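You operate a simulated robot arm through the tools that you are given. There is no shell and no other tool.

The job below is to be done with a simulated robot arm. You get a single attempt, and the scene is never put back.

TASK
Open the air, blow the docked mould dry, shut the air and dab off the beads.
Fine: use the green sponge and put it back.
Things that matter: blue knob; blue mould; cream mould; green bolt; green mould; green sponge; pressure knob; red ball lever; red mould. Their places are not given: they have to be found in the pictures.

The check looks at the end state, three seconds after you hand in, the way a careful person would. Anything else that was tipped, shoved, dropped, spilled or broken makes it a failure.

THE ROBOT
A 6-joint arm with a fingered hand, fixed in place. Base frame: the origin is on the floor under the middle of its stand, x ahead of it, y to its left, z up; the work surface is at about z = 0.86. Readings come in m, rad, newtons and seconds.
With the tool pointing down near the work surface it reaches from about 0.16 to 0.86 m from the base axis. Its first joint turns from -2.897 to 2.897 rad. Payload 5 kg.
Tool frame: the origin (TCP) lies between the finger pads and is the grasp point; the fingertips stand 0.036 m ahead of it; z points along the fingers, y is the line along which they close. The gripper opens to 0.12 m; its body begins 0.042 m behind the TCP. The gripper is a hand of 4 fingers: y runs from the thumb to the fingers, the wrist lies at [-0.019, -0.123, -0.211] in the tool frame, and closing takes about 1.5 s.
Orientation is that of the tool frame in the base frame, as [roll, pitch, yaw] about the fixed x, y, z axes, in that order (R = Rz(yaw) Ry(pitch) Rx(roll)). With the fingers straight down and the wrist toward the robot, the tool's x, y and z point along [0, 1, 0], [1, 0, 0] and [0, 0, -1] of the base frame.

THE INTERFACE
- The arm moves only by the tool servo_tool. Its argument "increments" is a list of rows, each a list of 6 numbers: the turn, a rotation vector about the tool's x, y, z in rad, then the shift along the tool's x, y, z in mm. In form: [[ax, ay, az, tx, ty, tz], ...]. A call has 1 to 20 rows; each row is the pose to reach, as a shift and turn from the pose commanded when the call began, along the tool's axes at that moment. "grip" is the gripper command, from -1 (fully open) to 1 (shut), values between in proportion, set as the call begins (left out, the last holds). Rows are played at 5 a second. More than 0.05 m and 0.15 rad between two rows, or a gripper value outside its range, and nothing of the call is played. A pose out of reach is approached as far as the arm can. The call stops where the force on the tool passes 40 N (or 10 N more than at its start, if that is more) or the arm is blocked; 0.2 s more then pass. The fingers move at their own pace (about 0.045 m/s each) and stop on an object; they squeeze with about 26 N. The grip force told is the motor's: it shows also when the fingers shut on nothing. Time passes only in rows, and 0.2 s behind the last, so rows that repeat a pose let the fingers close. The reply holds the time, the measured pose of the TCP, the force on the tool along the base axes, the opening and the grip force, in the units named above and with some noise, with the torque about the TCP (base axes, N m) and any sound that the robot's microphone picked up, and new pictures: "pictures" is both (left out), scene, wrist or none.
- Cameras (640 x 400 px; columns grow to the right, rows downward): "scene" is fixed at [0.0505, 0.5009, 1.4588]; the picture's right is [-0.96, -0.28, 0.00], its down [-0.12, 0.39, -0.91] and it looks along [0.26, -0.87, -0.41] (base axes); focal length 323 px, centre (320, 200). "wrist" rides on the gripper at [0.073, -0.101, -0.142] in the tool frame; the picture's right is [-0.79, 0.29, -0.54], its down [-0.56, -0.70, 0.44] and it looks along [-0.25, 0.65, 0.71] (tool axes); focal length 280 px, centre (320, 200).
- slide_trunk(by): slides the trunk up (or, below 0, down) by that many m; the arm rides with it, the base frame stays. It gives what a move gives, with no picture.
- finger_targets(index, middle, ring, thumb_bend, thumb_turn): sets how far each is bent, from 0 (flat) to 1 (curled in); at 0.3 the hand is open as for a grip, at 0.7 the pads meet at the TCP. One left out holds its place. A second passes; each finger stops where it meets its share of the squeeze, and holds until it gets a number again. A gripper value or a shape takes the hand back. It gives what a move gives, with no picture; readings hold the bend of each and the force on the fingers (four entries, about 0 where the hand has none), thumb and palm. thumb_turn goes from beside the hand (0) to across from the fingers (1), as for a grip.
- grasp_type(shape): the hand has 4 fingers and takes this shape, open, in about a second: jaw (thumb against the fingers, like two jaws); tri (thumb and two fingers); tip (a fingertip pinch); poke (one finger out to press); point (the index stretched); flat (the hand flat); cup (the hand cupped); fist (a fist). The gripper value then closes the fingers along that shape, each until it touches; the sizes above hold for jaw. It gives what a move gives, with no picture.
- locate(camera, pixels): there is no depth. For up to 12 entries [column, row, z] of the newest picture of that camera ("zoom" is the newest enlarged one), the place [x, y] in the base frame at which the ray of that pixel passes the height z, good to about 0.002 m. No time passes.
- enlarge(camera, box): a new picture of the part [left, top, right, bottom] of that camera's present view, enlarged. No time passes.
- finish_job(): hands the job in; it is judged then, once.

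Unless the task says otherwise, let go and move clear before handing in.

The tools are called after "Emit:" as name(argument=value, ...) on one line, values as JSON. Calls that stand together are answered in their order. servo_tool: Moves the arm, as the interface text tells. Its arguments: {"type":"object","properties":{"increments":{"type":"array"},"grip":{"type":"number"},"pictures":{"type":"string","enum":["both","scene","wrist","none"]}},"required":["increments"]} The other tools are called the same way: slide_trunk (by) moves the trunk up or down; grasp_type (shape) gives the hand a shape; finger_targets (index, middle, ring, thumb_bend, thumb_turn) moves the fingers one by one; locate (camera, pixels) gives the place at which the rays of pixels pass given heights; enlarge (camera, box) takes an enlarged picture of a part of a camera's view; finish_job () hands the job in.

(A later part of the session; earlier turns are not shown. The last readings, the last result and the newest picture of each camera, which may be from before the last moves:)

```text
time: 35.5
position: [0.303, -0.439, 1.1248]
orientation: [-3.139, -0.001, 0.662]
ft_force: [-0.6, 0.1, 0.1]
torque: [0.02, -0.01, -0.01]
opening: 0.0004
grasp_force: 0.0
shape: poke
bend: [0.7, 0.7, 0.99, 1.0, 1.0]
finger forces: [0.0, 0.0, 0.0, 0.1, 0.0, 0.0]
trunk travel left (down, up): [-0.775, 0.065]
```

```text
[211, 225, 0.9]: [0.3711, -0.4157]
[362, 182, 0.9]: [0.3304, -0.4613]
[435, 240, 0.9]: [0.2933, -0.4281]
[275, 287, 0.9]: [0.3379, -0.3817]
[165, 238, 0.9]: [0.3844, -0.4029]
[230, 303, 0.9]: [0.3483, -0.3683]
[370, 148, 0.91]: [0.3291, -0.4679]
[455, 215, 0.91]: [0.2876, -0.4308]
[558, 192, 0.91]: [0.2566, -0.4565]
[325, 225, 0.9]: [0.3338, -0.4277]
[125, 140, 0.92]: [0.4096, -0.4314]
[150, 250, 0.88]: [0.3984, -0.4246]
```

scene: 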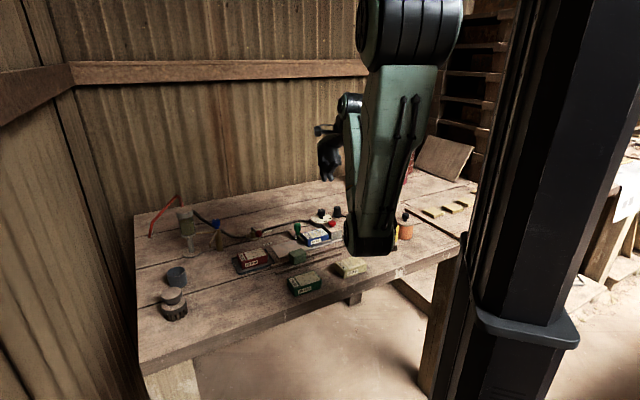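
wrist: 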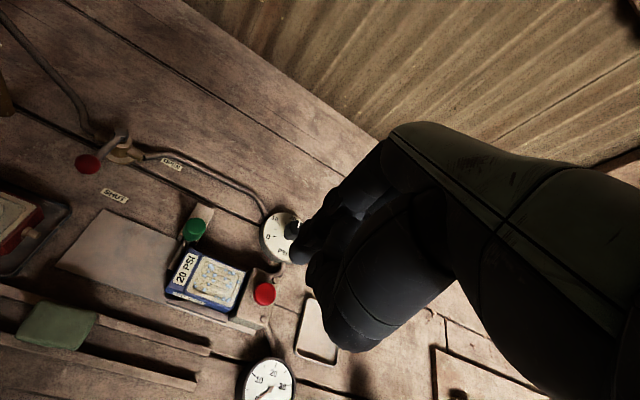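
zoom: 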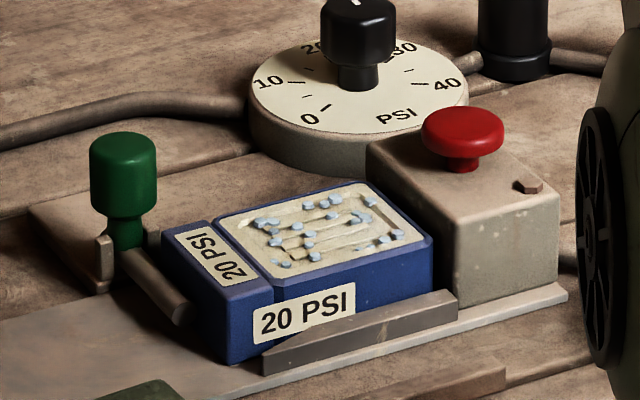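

The mould face is at z≈0.888, centred at (0.339, -0.442), about 60 × 48 mm, and the block beside it tops out near 0.903. I'll take the tri shape (narrower than jaw) and move above the sponge, turning the yaw to align with it.

Emit:
grasp_type(shape="tri")

Emit:
servo_tool(increments=[[0, 0, -0.045, 30, -19, 0], [0, 0, -0.09, 60, -38, 10], [0, 0, -0.14, 90, -57, 30], [0, 0, -0.186, 115, -72, 60], [0, 0, -0.186, 135, -85, 90], [0, 0, -0.186, 135, -85, 100]])

Emit:
enlarge(camera="scene", box=[240, 170, 400, 290])

Emit:
enlarge(camera="wrist", box=[180, 120, 460, 400])

```text
time: 36.4
position: [0.3036, -0.4381, 1.1237]
orientation: [-3.141, 0.001, 0.663]
ft_force: [-0.3, -0.5, 0.1]
torque: [0.04, -0.04, 0.01]
opening: 0.1198
grasp_force: 0.0
shape: tri
bend: [0.3, 0.3, 0.99, 0.3, 0.98]
finger forces: [0.0, 0.1, 0.0, 0.0, 0.0, 0.0]
trunk travel left (down, up): [-0.775, 0.065]
```

```text
time: 37.8
position: [0.3563, -0.2908, 1.0225]
orientation: [-3.14, 0.0, 0.845]
ft_force: [-1.1, 1.0, -0.1]
torque: [-0.01, 0.02, 0.01]
opening: 0.1199
grasp_force: 0.0
shape: tri
bend: [0.3, 0.3, 0.99, 0.3, 0.98]
finger forces: [0.1, 0.0, 0.1, 0.0, 0.0, 0.1]
trunk travel left (down, up): [-0.775, 0.065]
```

scene: 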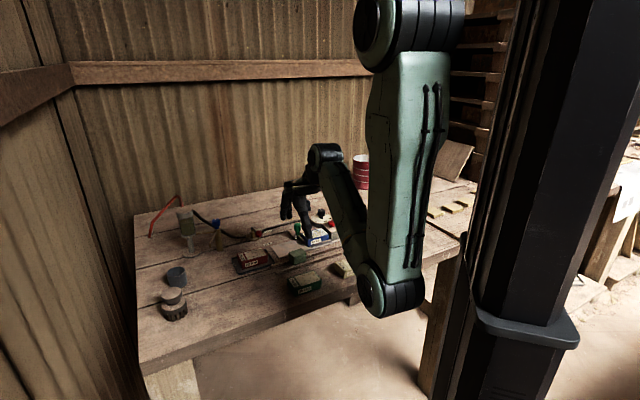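
wrist: 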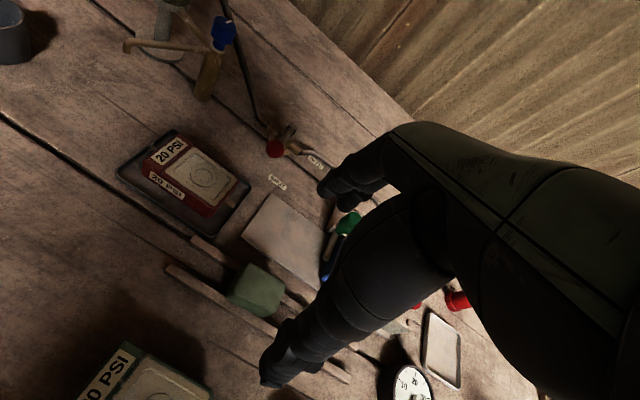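

```text
3.33 times, centred on (320, 230) of scene
```

zoom: 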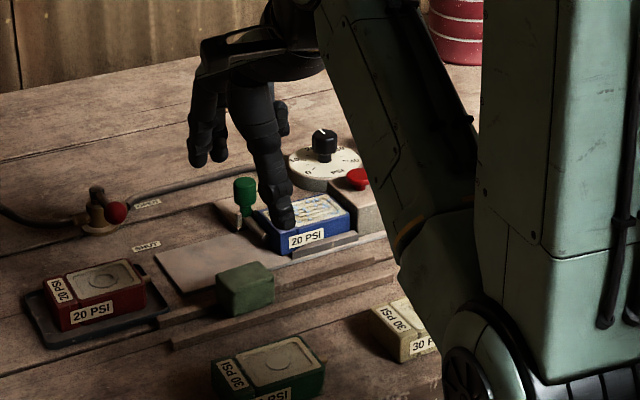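

```text
1.43 times, centred on (320, 260) of wrist
```

zoom: 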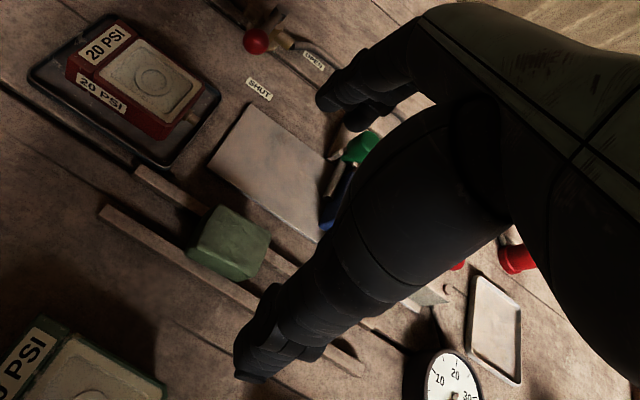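

The open hand spans 12 cm, so I'll pre-close it to about 6 cm before descending. I'll also check the thumb and finger positions relative to the sponge.

Emit:
servo_tool(increments=[[0, 0, 0, 0, 0, 0], [0, 0, 0, 0, 0, 10], [0, 0, 0, 0, 0, 20], [0, 0, 0, 0, 0, 30], [0, 0, 0, 0, 0, 40], [0, 0, 0, 0, 0, 40]], grip=0.0)

Emit:
enlarge(camera="scene", box=[250, 190, 350, 290])

Emit:
enlarge(camera="wrist", box=[180, 120, 460, 400])

```text
time: 39.2
position: [0.3574, -0.2889, 0.9838]
orientation: [3.14, 0.001, 0.847]
ft_force: [0.4, -0.6, 0.6]
torque: [0.01, -0.04, 0.02]
opening: 0.0607
grasp_force: 0.1
shape: tri
bend: [0.74, 0.45, 0.99, 0.69, 1.0]
finger forces: [0.0, 0.0, 0.0, 0.0, 0.1, 0.0]
trunk travel left (down, up): [-0.775, 0.065]
```

scene: 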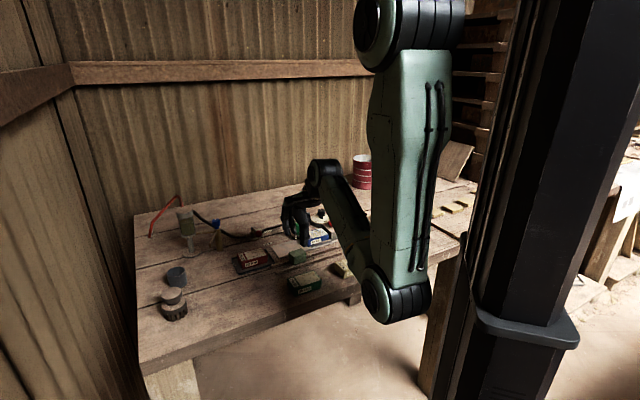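
wrist: 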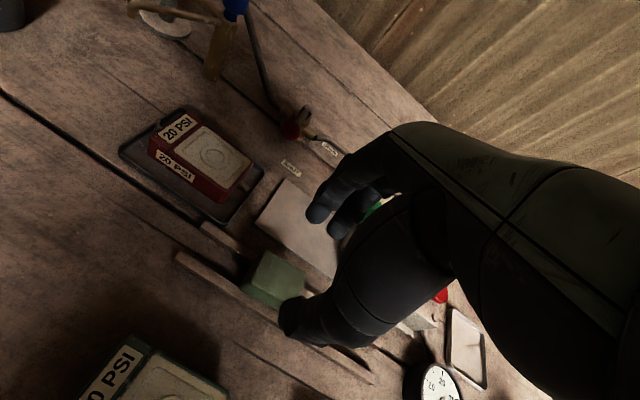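

```text
4.00 times, centred on (300, 240) of scene
```

zoom: 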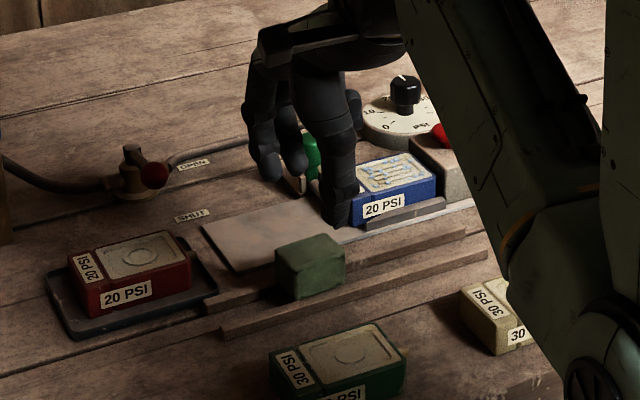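

```text
1.43 times, centred on (320, 260) of wrist
```

zoom: 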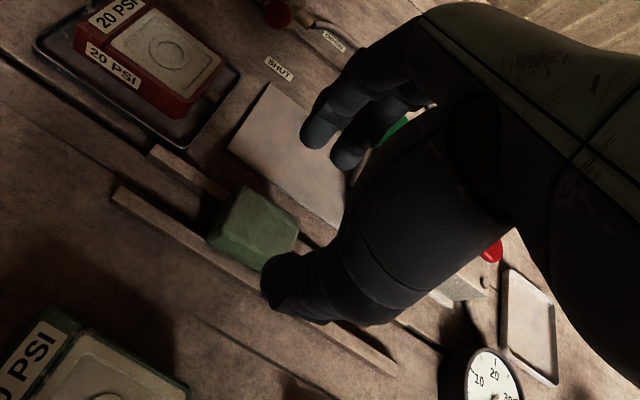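

The fingers are pre-closed to 6 cm and straddle the target line. I'll lower to just above the sponge top and check alignment.

Emit:
servo_tool(increments=[[0, 0, 0, 0, 0, 15], [0, 0, 0, 0, 0, 30], [0, 0, 0, 0, 0, 38], [0, 0, 0, 0, 0, 38]])

Emit:
enlarge(camera="scene", box=[255, 200, 345, 280])

Emit:
enlarge(camera="wrist", box=[220, 160, 400, 360])

```text
time: 40.2
position: [0.3566, -0.2878, 0.9445]
orientation: [-3.142, 0.001, 0.847]
ft_force: [-0.7, -0.1, 1.1]
torque: [0.0, -0.02, 0.01]
opening: 0.0607
grasp_force: 0.1
shape: tri
bend: [0.74, 0.45, 0.99, 0.69, 1.0]
finger forces: [0.1, 0.0, 0.0, 0.0, 0.1, 0.0]
trunk travel left (down, up): [-0.775, 0.065]
```

scene: 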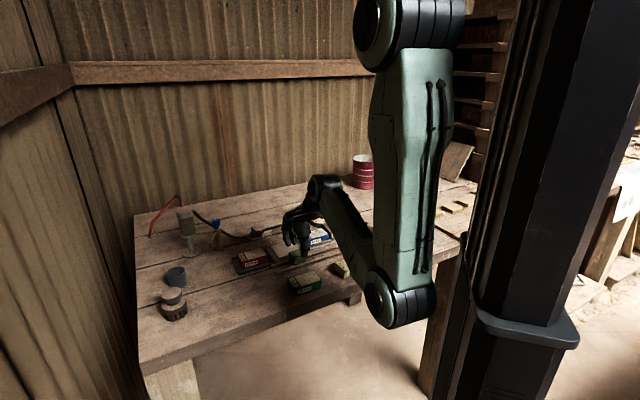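
wrist: 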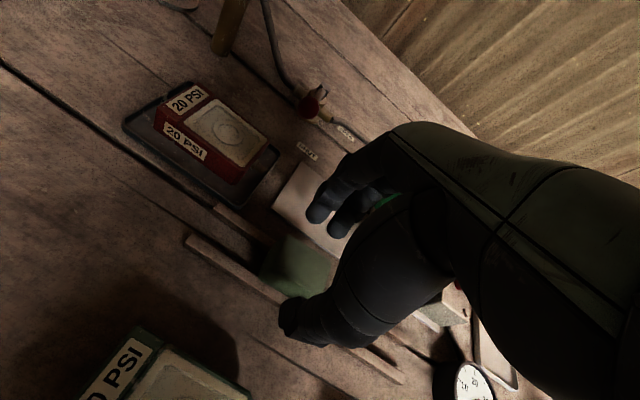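

```text
5.00 times, centred on (300, 240) of scene
```

zoom: 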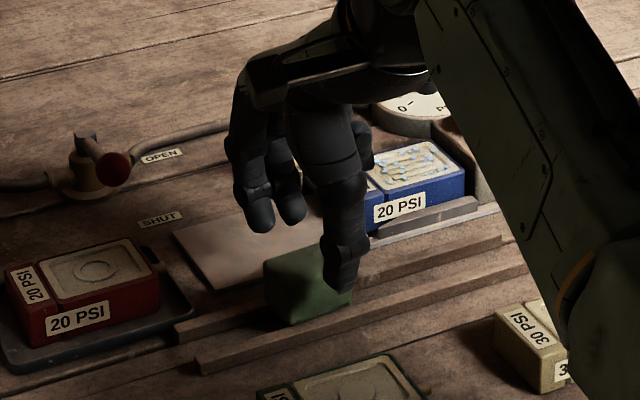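

```text
2.00 times, centred on (310, 260) of wrist
```

zoom: 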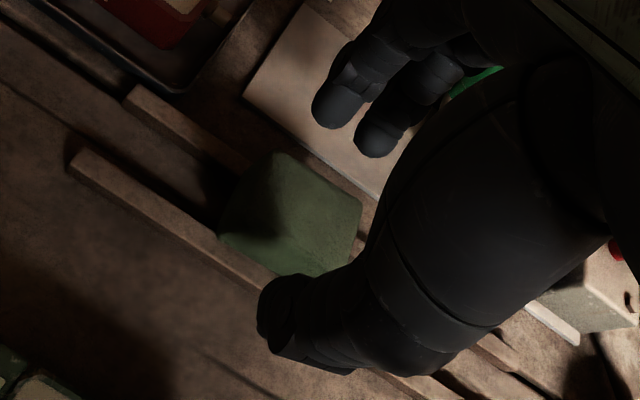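

The fingertips and thumb straddle the sponge; I'll refine the sponge centre from this close wrist view.

Emit:
locate(camera="zoom", pixels=[[283, 156, 0.9], [360, 205, 0.9], [222, 234, 0.9], [292, 213, 0.9], [350, 250, 0.9]])

Emit:
enlarge(camera="wrist", box=[245, 215, 345, 315])

```text
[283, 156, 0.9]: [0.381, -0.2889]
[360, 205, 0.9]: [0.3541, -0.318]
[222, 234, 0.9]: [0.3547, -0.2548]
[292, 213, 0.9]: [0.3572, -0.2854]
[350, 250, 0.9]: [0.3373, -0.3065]
```

```text
4.00 times, centred on (295, 265) of wrist
```

zoom: 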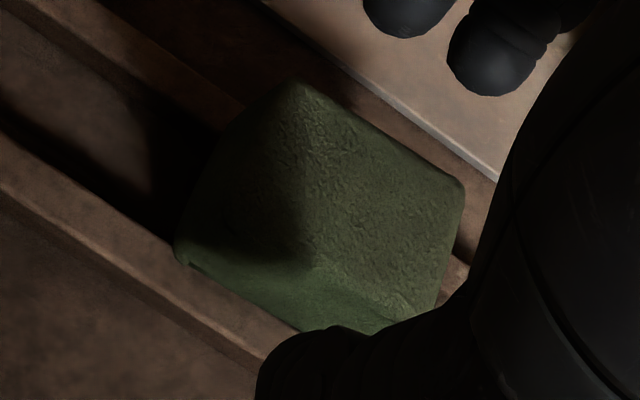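

Alignment is within about 1 mm. I'll descend another 24 mm, watching the thumb's clearance to the rails.

Emit:
servo_tool(increments=[[0, 0, 0, 0, 0, 8], [0, 0, 0, 0, 0, 16], [0, 0, 0, 0, 0, 24], [0, 0, 0, 0, 0, 24]])

Emit:
enlarge(camera="scene", box=[265, 215, 335, 275])

Emit:
enlarge(camera="wrist", box=[230, 190, 370, 340])

```text
time: 41.2
position: [0.3577, -0.2881, 0.9206]
orientation: [3.141, 0.0, 0.85]
ft_force: [1.1, 0.2, -0.1]
torque: [0.01, 0.0, 0.03]
opening: 0.0606
grasp_force: 0.0
shape: tri
bend: [0.74, 0.45, 0.99, 0.69, 1.0]
finger forces: [0.0, 0.0, 0.0, 0.1, 0.0, 0.1]
trunk travel left (down, up): [-0.775, 0.065]
```

scene: 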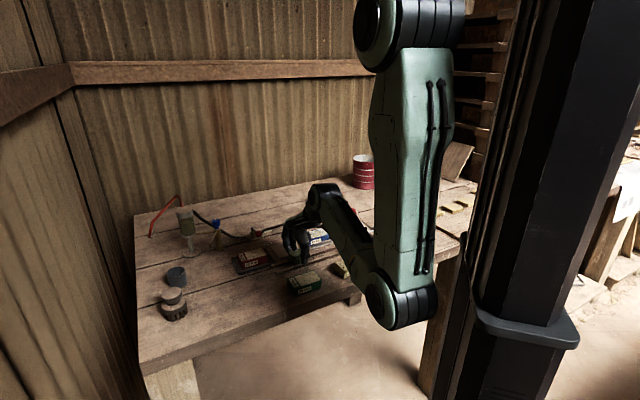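
wrist: 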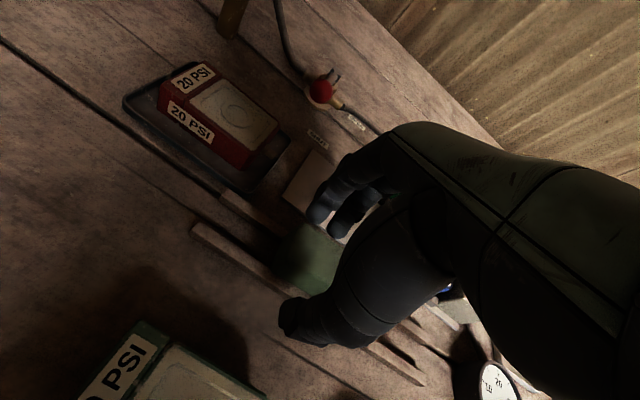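

```text
6.67 times, centred on (300, 245) of scene
```

zoom: 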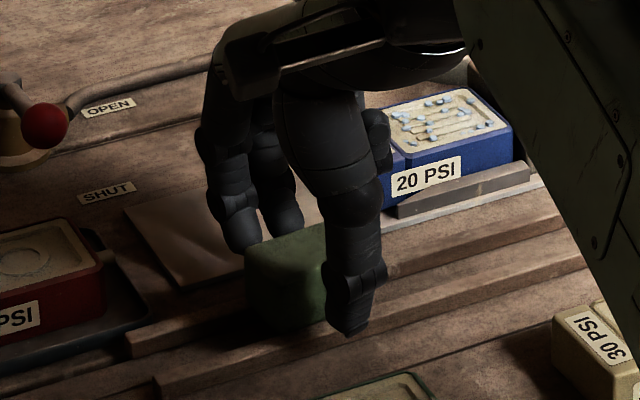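

```text
2.67 times, centred on (300, 265) of wrist
```

zoom: 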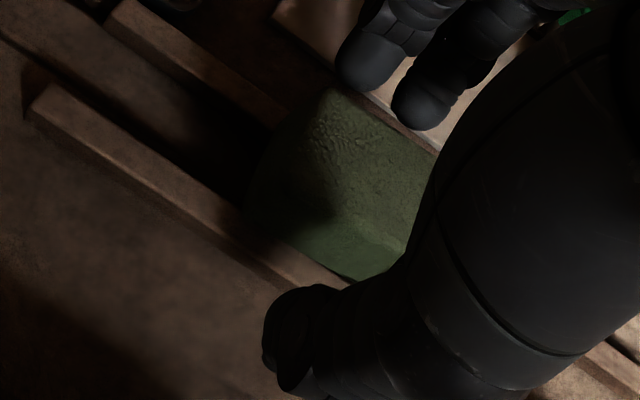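

The thumb tip is just above near-rail level with no contact force. I'll close partway to about 4 cm and look before squeezing.

Emit:
servo_tool(increments=[[0, 0, 0, 0, 0, -1], [0, 0, 0, 0, 0, -1], [0, 0, 0, 0, 0, -1], [0, 0, 0, 0, 0, -1]], grip=0.33)

Emit:
enlarge(camera="scene", box=[265, 215, 335, 275])

Emit:
enlarge(camera="wrist", box=[230, 190, 370, 340])

```text
time: 42.2
position: [0.3562, -0.2887, 0.9203]
orientation: [-3.142, 0.0, 0.846]
ft_force: [0.3, 0.1, -0.5]
torque: [0.02, 0.01, 0.01]
opening: 0.0406
grasp_force: 0.1
shape: tri
bend: [0.74, 0.52, 0.99, 0.73, 1.0]
finger forces: [0.1, 0.1, 0.0, 0.1, 0.0, 0.0]
trunk travel left (down, up): [-0.775, 0.065]
```

scene: 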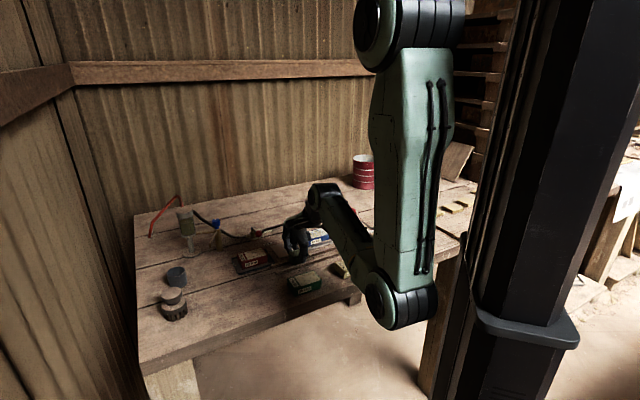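
wrist: 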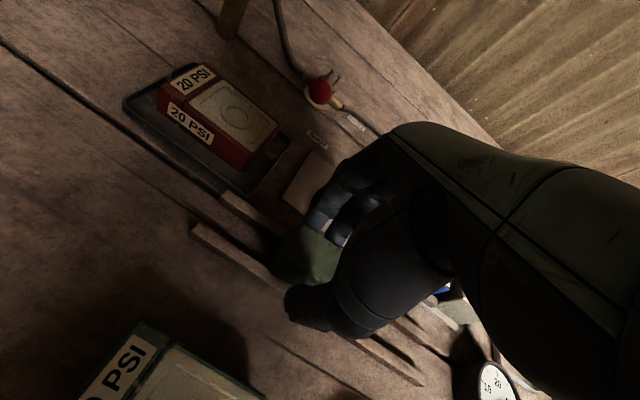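

```text
6.67 times, centred on (300, 245) of scene
```

zoom: 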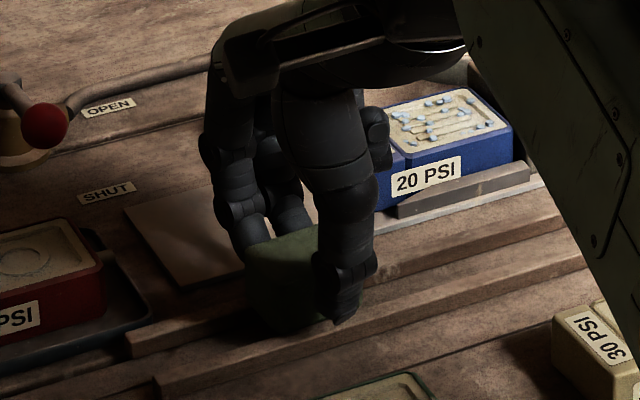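

```text
2.67 times, centred on (300, 265) of wrist
```

zoom: 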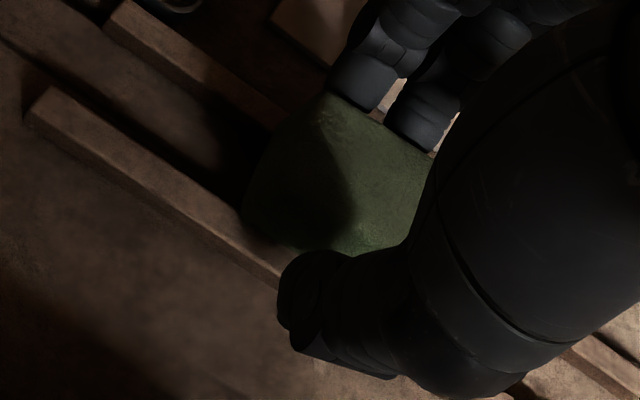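

The sponge is now nicely between the thumb and two fingers. I'll close to grip it.

Emit:
servo_tool(increments=[[0, 0, 0, 0, 0, 0], [0, 0, 0, 0, 0, 0], [0, 0, 0, 0, 0, 0], [0, 0, 0, 0, 0, 0], [0, 0, 0, 0, 0, 0], [0, 0, 0, 0, 0, 0]], grip=0.7)

Emit:
enlarge(camera="scene", box=[265, 215, 335, 275])

Emit:
enlarge(camera="wrist", box=[230, 190, 370, 340])

```text
time: 43.6
position: [0.3559, -0.2886, 0.9205]
orientation: [3.141, 0.001, 0.847]
ft_force: [0.3, 0.1, -0.2]
torque: [0.01, 0.01, -0.02]
opening: 0.0312
grasp_force: 25.7
shape: tri
bend: [0.74, 0.56, 1.0, 0.74, 1.0]
finger forces: [11.8, 11.2, 0.1, 0.0, 23.2, 0.0]
trunk travel left (down, up): [-0.775, 0.065]
```

scene: 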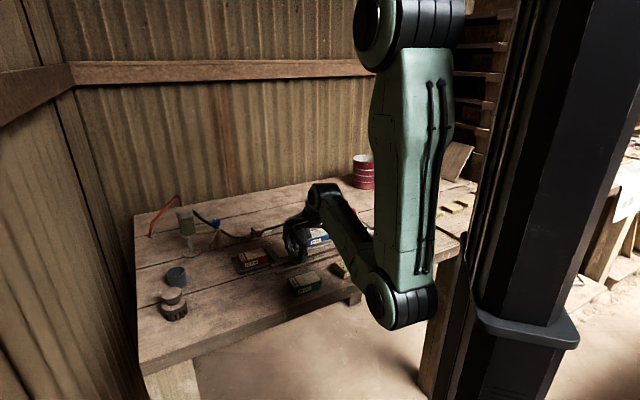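
wrist: 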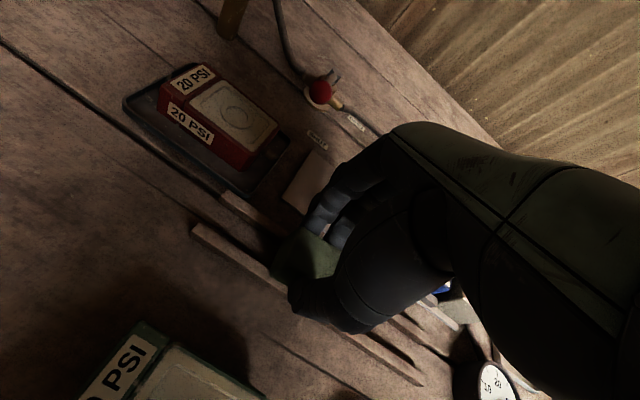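

```text
6.67 times, centred on (300, 245) of scene
```

zoom: 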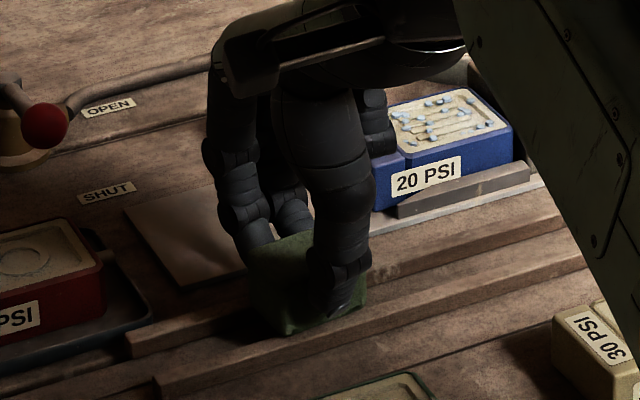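

```text
2.67 times, centred on (300, 265) of wrist
```

zoom: 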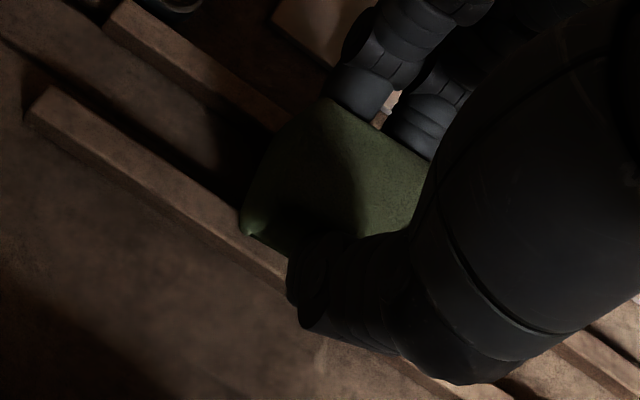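

The sponge is held (opening 31 mm, 25.7 N), and the pick pose is (0.356, -0.2886, 0.9205) with yaw 0.847. I'll lift straight up and check how far the sponge protrudes below the thumb and fingers.

Emit:
servo_tool(increments=[[0, 0, 0, 0, 0, -10], [0, 0, 0, 0, 0, -30], [0, 0, 0, 0, 0, -60], [0, 0, 0, 0, 0, -80], [0, 0, 0, 0, 0, -80]])

Emit:
enlarge(camera="scene", box=[260, 190, 340, 260])

Emit:
enlarge(camera="wrist", box=[230, 190, 370, 340])

```text
time: 44.8
position: [0.3578, -0.2902, 1.0019]
orientation: [3.141, 0.0, 0.848]
ft_force: [0.3, -0.2, -0.6]
torque: [-0.04, 0.0, 0.04]
opening: 0.0313
grasp_force: 25.1
shape: tri
bend: [0.74, 0.56, 1.0, 0.74, 1.0]
finger forces: [11.8, 11.2, 0.1, 0.0, 23.0, 0.1]
trunk travel left (down, up): [-0.775, 0.065]
```

scene: 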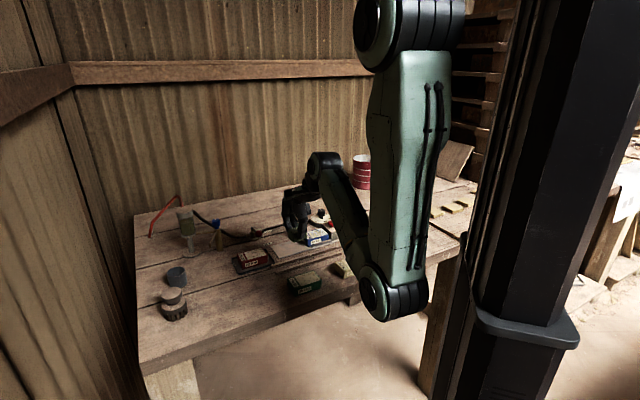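
wrist: 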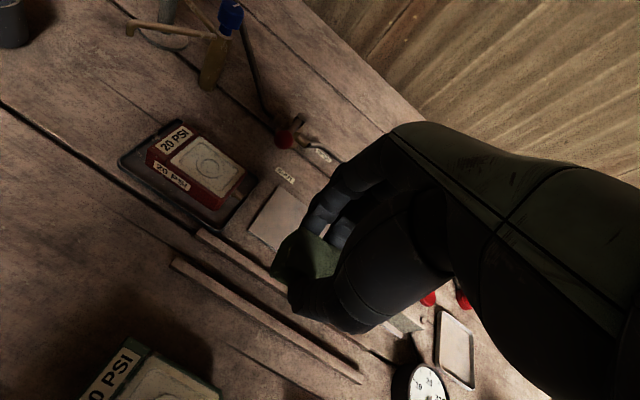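

```text
5.71 times, centred on (300, 225) of scene
```

zoom: 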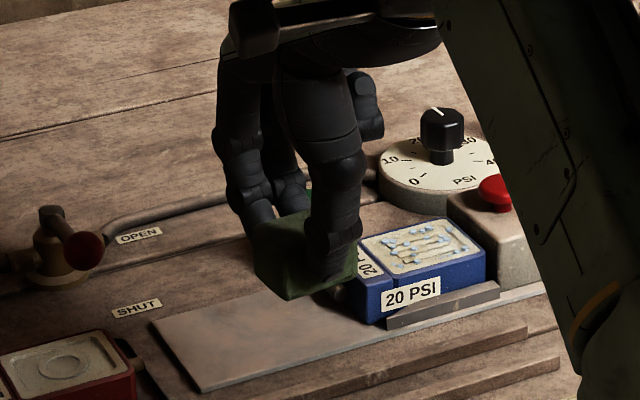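

```text
2.67 times, centred on (300, 265) of wrist
```

zoom: 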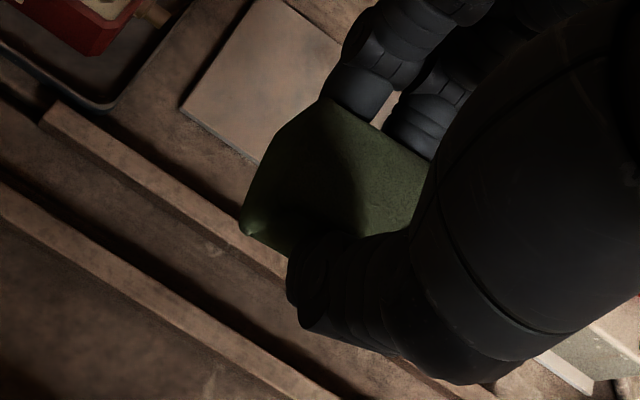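

The sponge protrudes about 5 mm below the thumb tip, and its bottom is about 48 mm below the TCP. I'll carry it over the mould at safe height and then lower to hover.

Emit:
servo_tool(increments=[[0, 0, 0, -31, 22, 0], [0, 0, 0, -62, 43, 0], [0, 0, 0, -93, 65, 0], [0, 0, 0, -124, 86, 0], [0, 0, 0, -124, 86, 20], [0, 0, 0, -124, 86, 40], [0, 0, 0, -124, 86, 40]])

Emit:
enlarge(camera="scene", box=[285, 190, 365, 255])

Emit:
enlarge(camera="wrist", box=[200, 190, 380, 360])

```text
time: 46.4
position: [0.3373, -0.4378, 0.9634]
orientation: [-3.142, -0.002, 0.847]
ft_force: [-0.1, -0.2, -0.2]
torque: [0.0, -0.02, 0.02]
opening: 0.0307
grasp_force: 26.3
shape: tri
bend: [0.74, 0.56, 1.0, 0.74, 1.0]
finger forces: [11.9, 11.3, 0.0, 0.0, 23.2, 0.1]
trunk travel left (down, up): [-0.775, 0.065]
```

scene: 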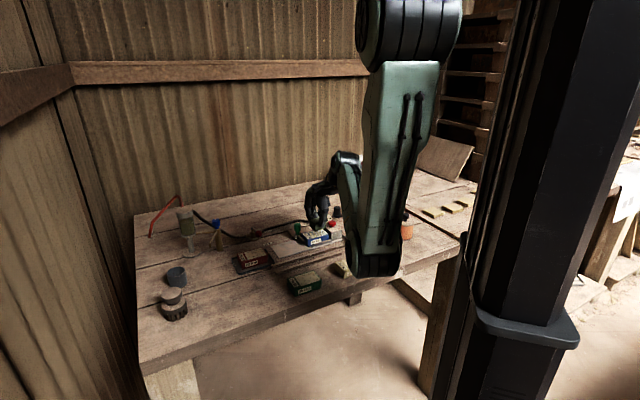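
wrist: 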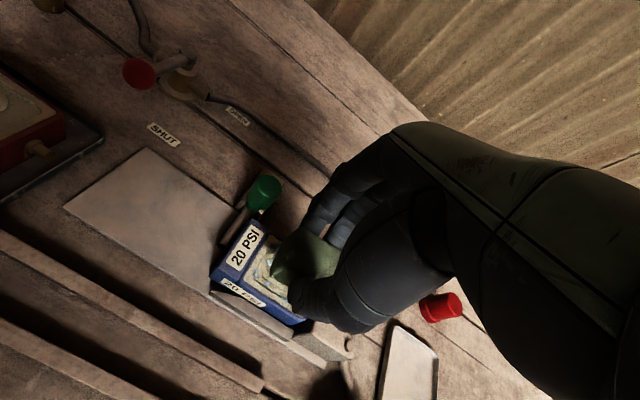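

```text
6.15 times, centred on (325, 222) of scene
```

zoom: 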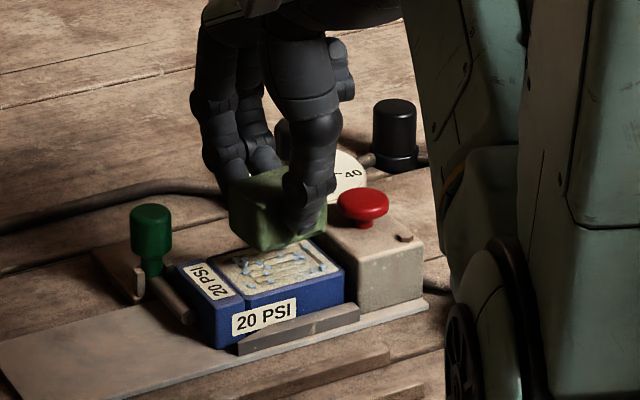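

```text
2.35 times, centred on (290, 275) of wrist
```

zoom: 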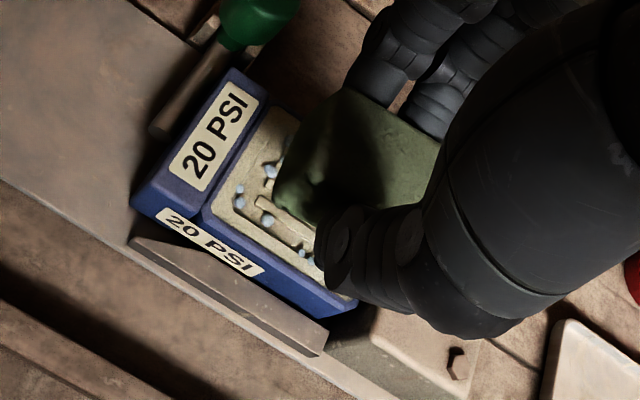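

The sponge hovers about 27 mm above the mould, flush with its near edge and slightly toward the bolt. I'll make the first dab slowly there and watch the force.

Emit:
servo_tool(increments=[[0, 0, 0, 5, 1, 8], [0, 0, 0, 5, 1, 16], [0, 0, 0, 5, 1, 21], [0, 0, 0, 5, 1, 24], [0, 0, 0, 5, 1, 26], [0, 0, 0, 5, 1, 26]])

Emit:
enlarge(camera="scene", box=[285, 190, 365, 255])

Emit:
enlarge(camera="wrist", box=[200, 190, 380, 360])

```text
time: 47.8
position: [0.3431, -0.437, 0.941]
orientation: [3.134, 0.003, 0.846]
ft_force: [1.3, -2.3, 30.1]
torque: [-0.03, -0.07, -0.04]
opening: 0.0328
grasp_force: 26.0
shape: tri
bend: [0.74, 0.56, 1.0, 0.74, 1.0]
finger forces: [15.9, 14.9, 0.1, 0.1, 29.1, 0.0]
trunk travel left (down, up): [-0.775, 0.065]
```

scene: 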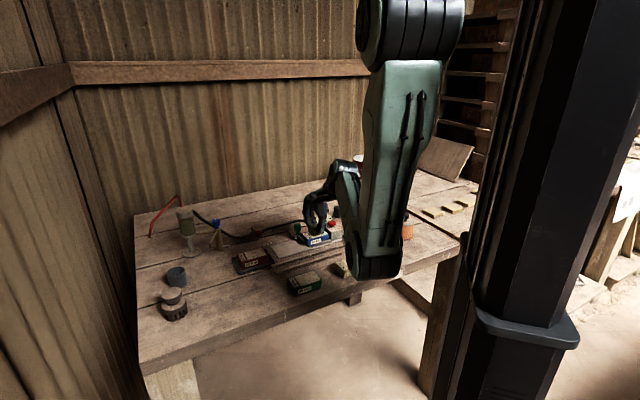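
wrist: 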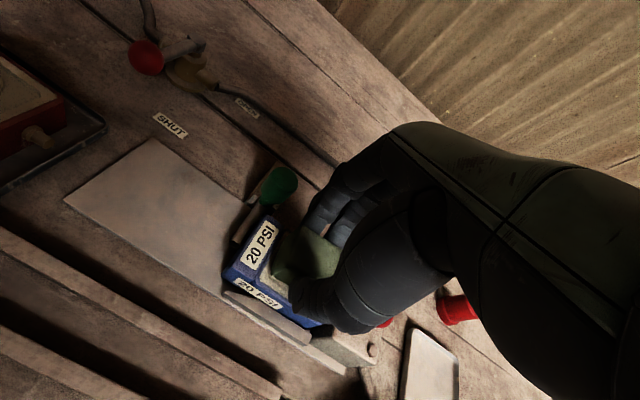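

```text
6.15 times, centred on (325, 222) of scene
```

zoom: 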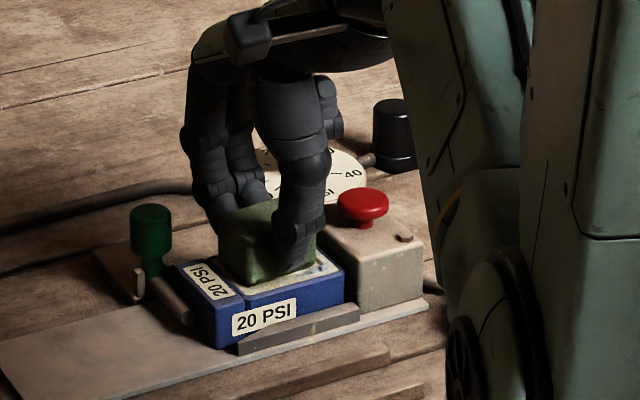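

```text
2.35 times, centred on (290, 275) of wrist
```

zoom: 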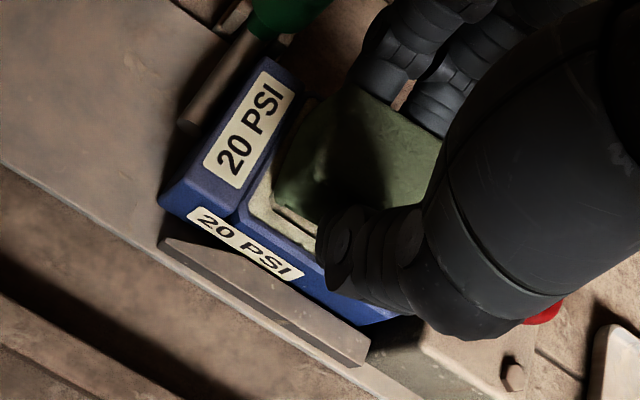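

The sponge pressed with about 30 N at TCP z 0.941, firmer than I wanted, and beads on the exposed near-left strip have gone. I'll lift and inspect, then use a gentler depth.

Emit:
servo_tool(increments=[[0, 0, 0, 0, 0, -5], [0, 0, 0, 0, 0, -15], [0, 0, 0, 0, 0, -30], [0, 0, 0, 0, 0, -40], [0, 0, 0, 0, 0, -40]])

Emit:
enlarge(camera="scene", box=[285, 190, 365, 255])

Emit:
enlarge(camera="wrist", box=[200, 190, 380, 360])

```text
time: 49.0
position: [0.343, -0.4359, 0.9764]
orientation: [-3.141, -0.001, 0.846]
ft_force: [-0.5, -0.9, -0.4]
torque: [0.03, -0.01, -0.02]
opening: 0.0323
grasp_force: 25.9
shape: tri
bend: [0.74, 0.56, 1.0, 0.75, 1.0]
finger forces: [12.8, 11.9, 0.0, 0.0, 24.6, 0.0]
trunk travel left (down, up): [-0.775, 0.065]
```

scene: 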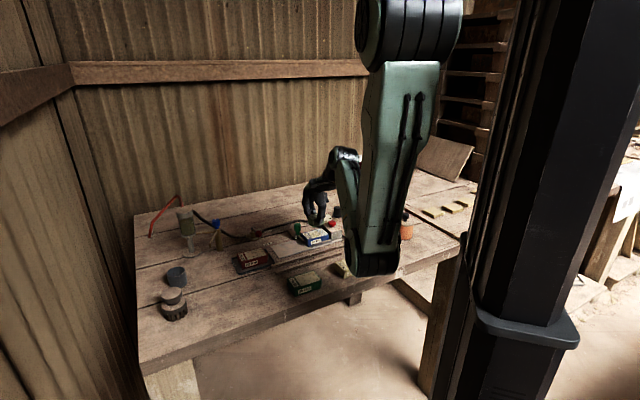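
wrist: 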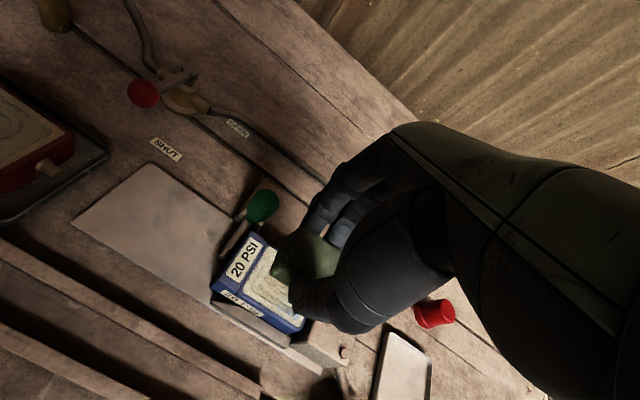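

```text
6.15 times, centred on (325, 222) of scene
```

zoom: 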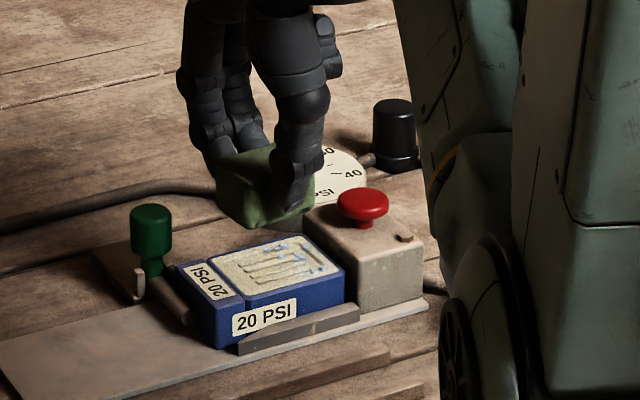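

```text
2.35 times, centred on (290, 275) of wrist
```

zoom: 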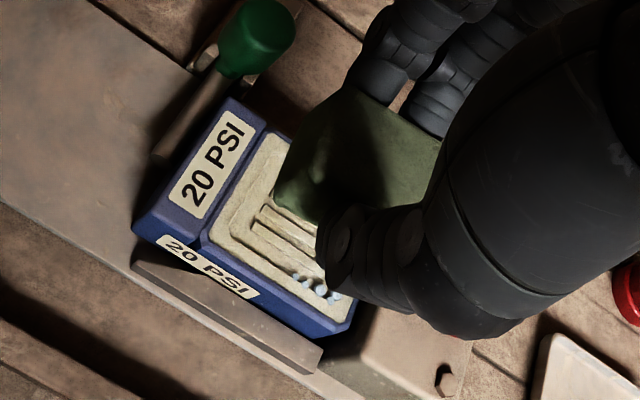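

The first dab cleared most beads; some remain toward the block at scene zoom (280-325, 245-275). I'll enlarge to see exactly which.

Emit:
enlarge(camera="scene", box=[308, 225, 348, 250])

```text
16.00 times, centred on (328, 238) of scene
```

zoom: 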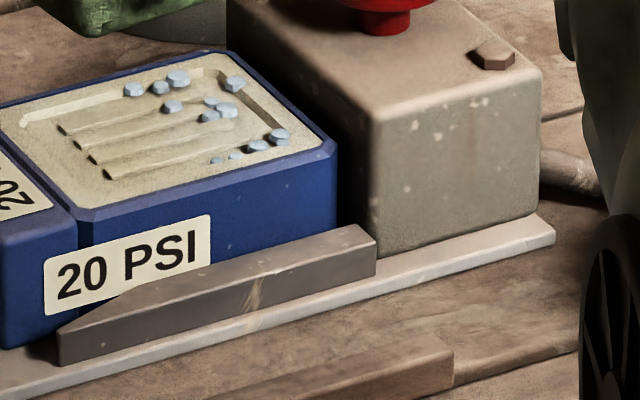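

The remaining beads are all on the block side, so the sponge made contact mostly on its bolt-side end. I'll zoom in on the held sponge to check for tilt.

Emit:
enlarge(camera="scene", box=[300, 205, 345, 235])

Emit:
enlarge(camera="wrist", box=[260, 200, 350, 330])

```text
13.33 times, centred on (322, 220) of scene
```

zoom: 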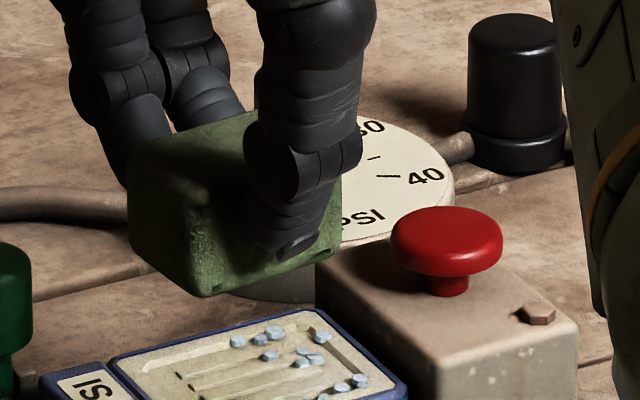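

```text
3.08 times, centred on (305, 265) of wrist
```

zoom: 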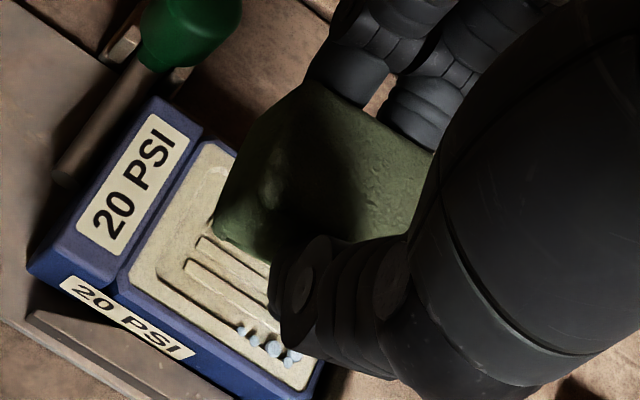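

Emit:
locate(camera="scene", pixels=[[313.4, 227.3, 0.924], [307.7, 224.65, 0.924], [323.5, 224.1, 0.924], [313.4, 227.3, 0.928]])

```text
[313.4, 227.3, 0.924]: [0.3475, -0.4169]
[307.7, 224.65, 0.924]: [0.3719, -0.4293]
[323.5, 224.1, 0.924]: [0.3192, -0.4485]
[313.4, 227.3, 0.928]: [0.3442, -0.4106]
```

Nothing indicates the sponge slipped; its centre is about at the TCP, so the first dab was centred about 7 mm toward the bolt. I'll dab again 17 mm toward the block, with a gentler final depth.

Emit:
servo_tool(increments=[[0, 0, 0, -17, 0, 0], [0, 0, 0, -17, 0, 15], [0, 0, 0, -17, 0, 25], [0, 0, 0, -17, 0, 30], [0, 0, 0, -17, 0, 33], [0, 0, 0, -17, 0, 35], [0, 0, 0, -17, 0, 35]])

Emit:
enlarge(camera="scene", box=[300, 200, 350, 240])

Emit:
enlarge(camera="wrist", box=[230, 190, 370, 340])

```text
time: 50.6
position: [0.3327, -0.4466, 0.945]
orientation: [3.134, 0.003, 0.849]
ft_force: [12.6, 6.8, 30.5]
torque: [-0.04, -0.05, 0.13]
opening: 0.0342
grasp_force: 25.7
shape: tri
bend: [0.73, 0.54, 1.0, 0.75, 1.0]
finger forces: [14.6, 18.1, 0.0, 0.0, 28.9, 0.0]
trunk travel left (down, up): [-0.775, 0.065]
```

scene: 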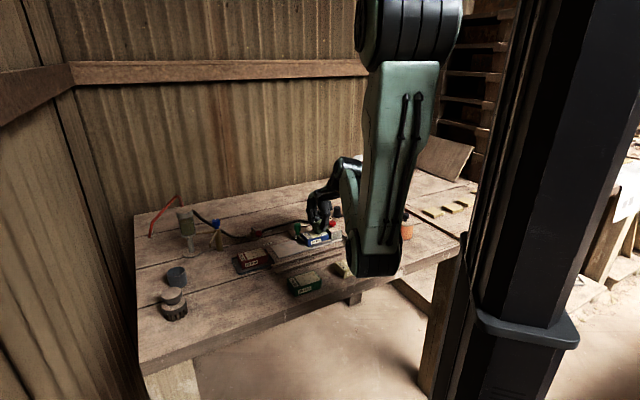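
wrist: 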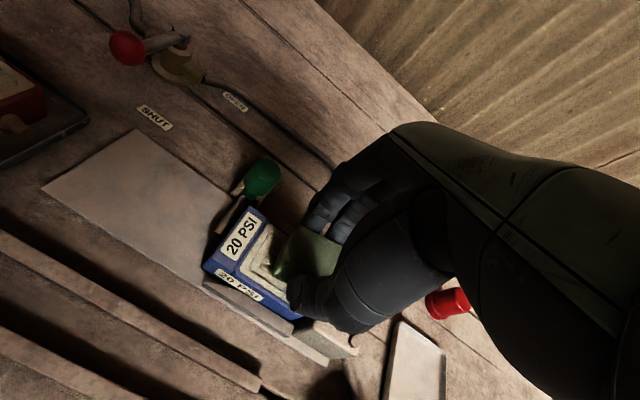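

```text
10.00 times, centred on (325, 220) of scene
```

zoom: 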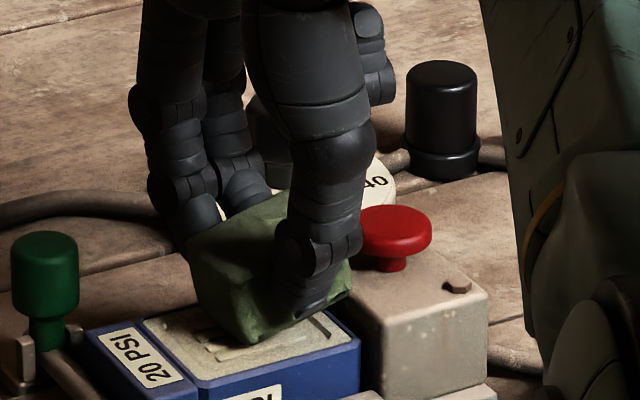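

```text
2.67 times, centred on (300, 265) of wrist
```

zoom: 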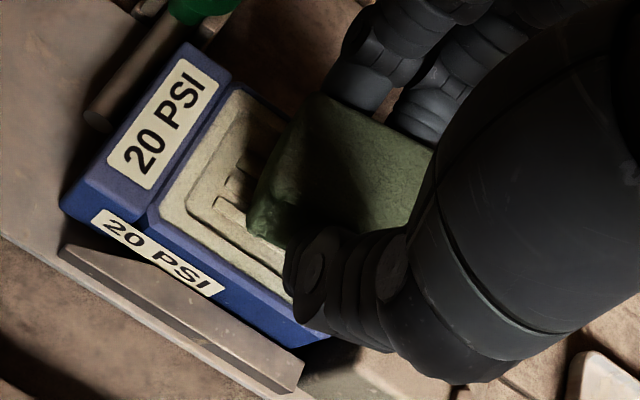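

Lateral force of about 14 N shows the sponge's far end is catching the block edge, and the sponge looks tilted. I'll lift off straight up immediately and inspect.

Emit:
servo_tool(increments=[[0, 0, 0, 4, 0, -4], [0, 0, 0, 8, 0, -15], [0, 0, 0, 8, 0, -30], [0, 0, 0, 8, 0, -45], [0, 0, 0, 8, 0, -45]])

Emit:
enlarge(camera="scene", box=[300, 195, 350, 235])

Emit:
enlarge(camera="scene", box=[308, 225, 348, 250])

Emit:
enlarge(camera="wrist", box=[200, 200, 360, 350])

```text
time: 51.8
position: [0.3378, -0.4425, 0.986]
orientation: [-3.14, -0.001, 0.846]
ft_force: [-1.0, -0.4, -0.7]
torque: [-0.04, 0.0, -0.03]
opening: 0.0321
grasp_force: 25.5
shape: tri
bend: [0.73, 0.55, 1.0, 0.75, 1.0]
finger forces: [12.6, 12.5, 0.0, 0.1, 25.1, 0.1]
trunk travel left (down, up): [-0.775, 0.065]
```

scene: 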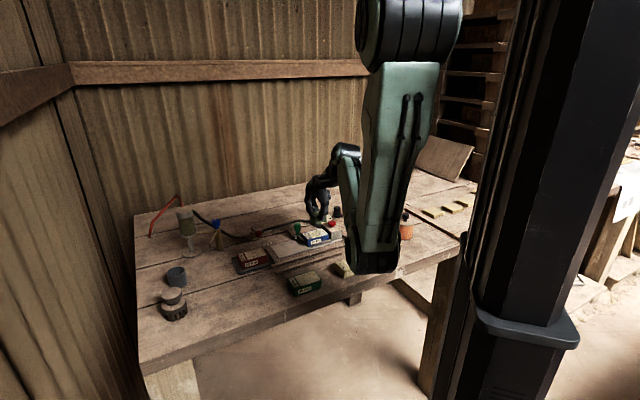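
wrist: 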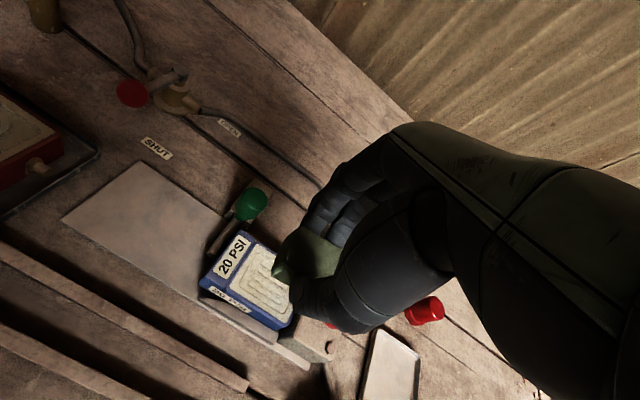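

```text
10.00 times, centred on (325, 215) of scene
```

zoom: 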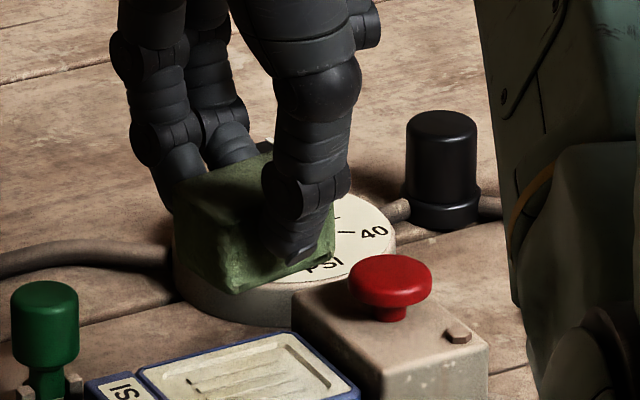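

```text
16.00 times, centred on (328, 238) of scene
```

zoom: 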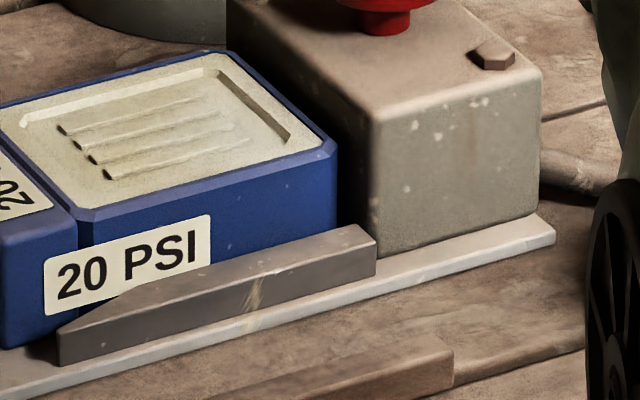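

```text
2.67 times, centred on (280, 275) of wrist
```

zoom: 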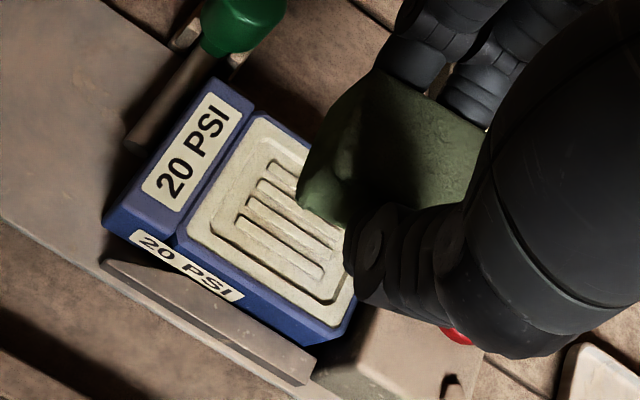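

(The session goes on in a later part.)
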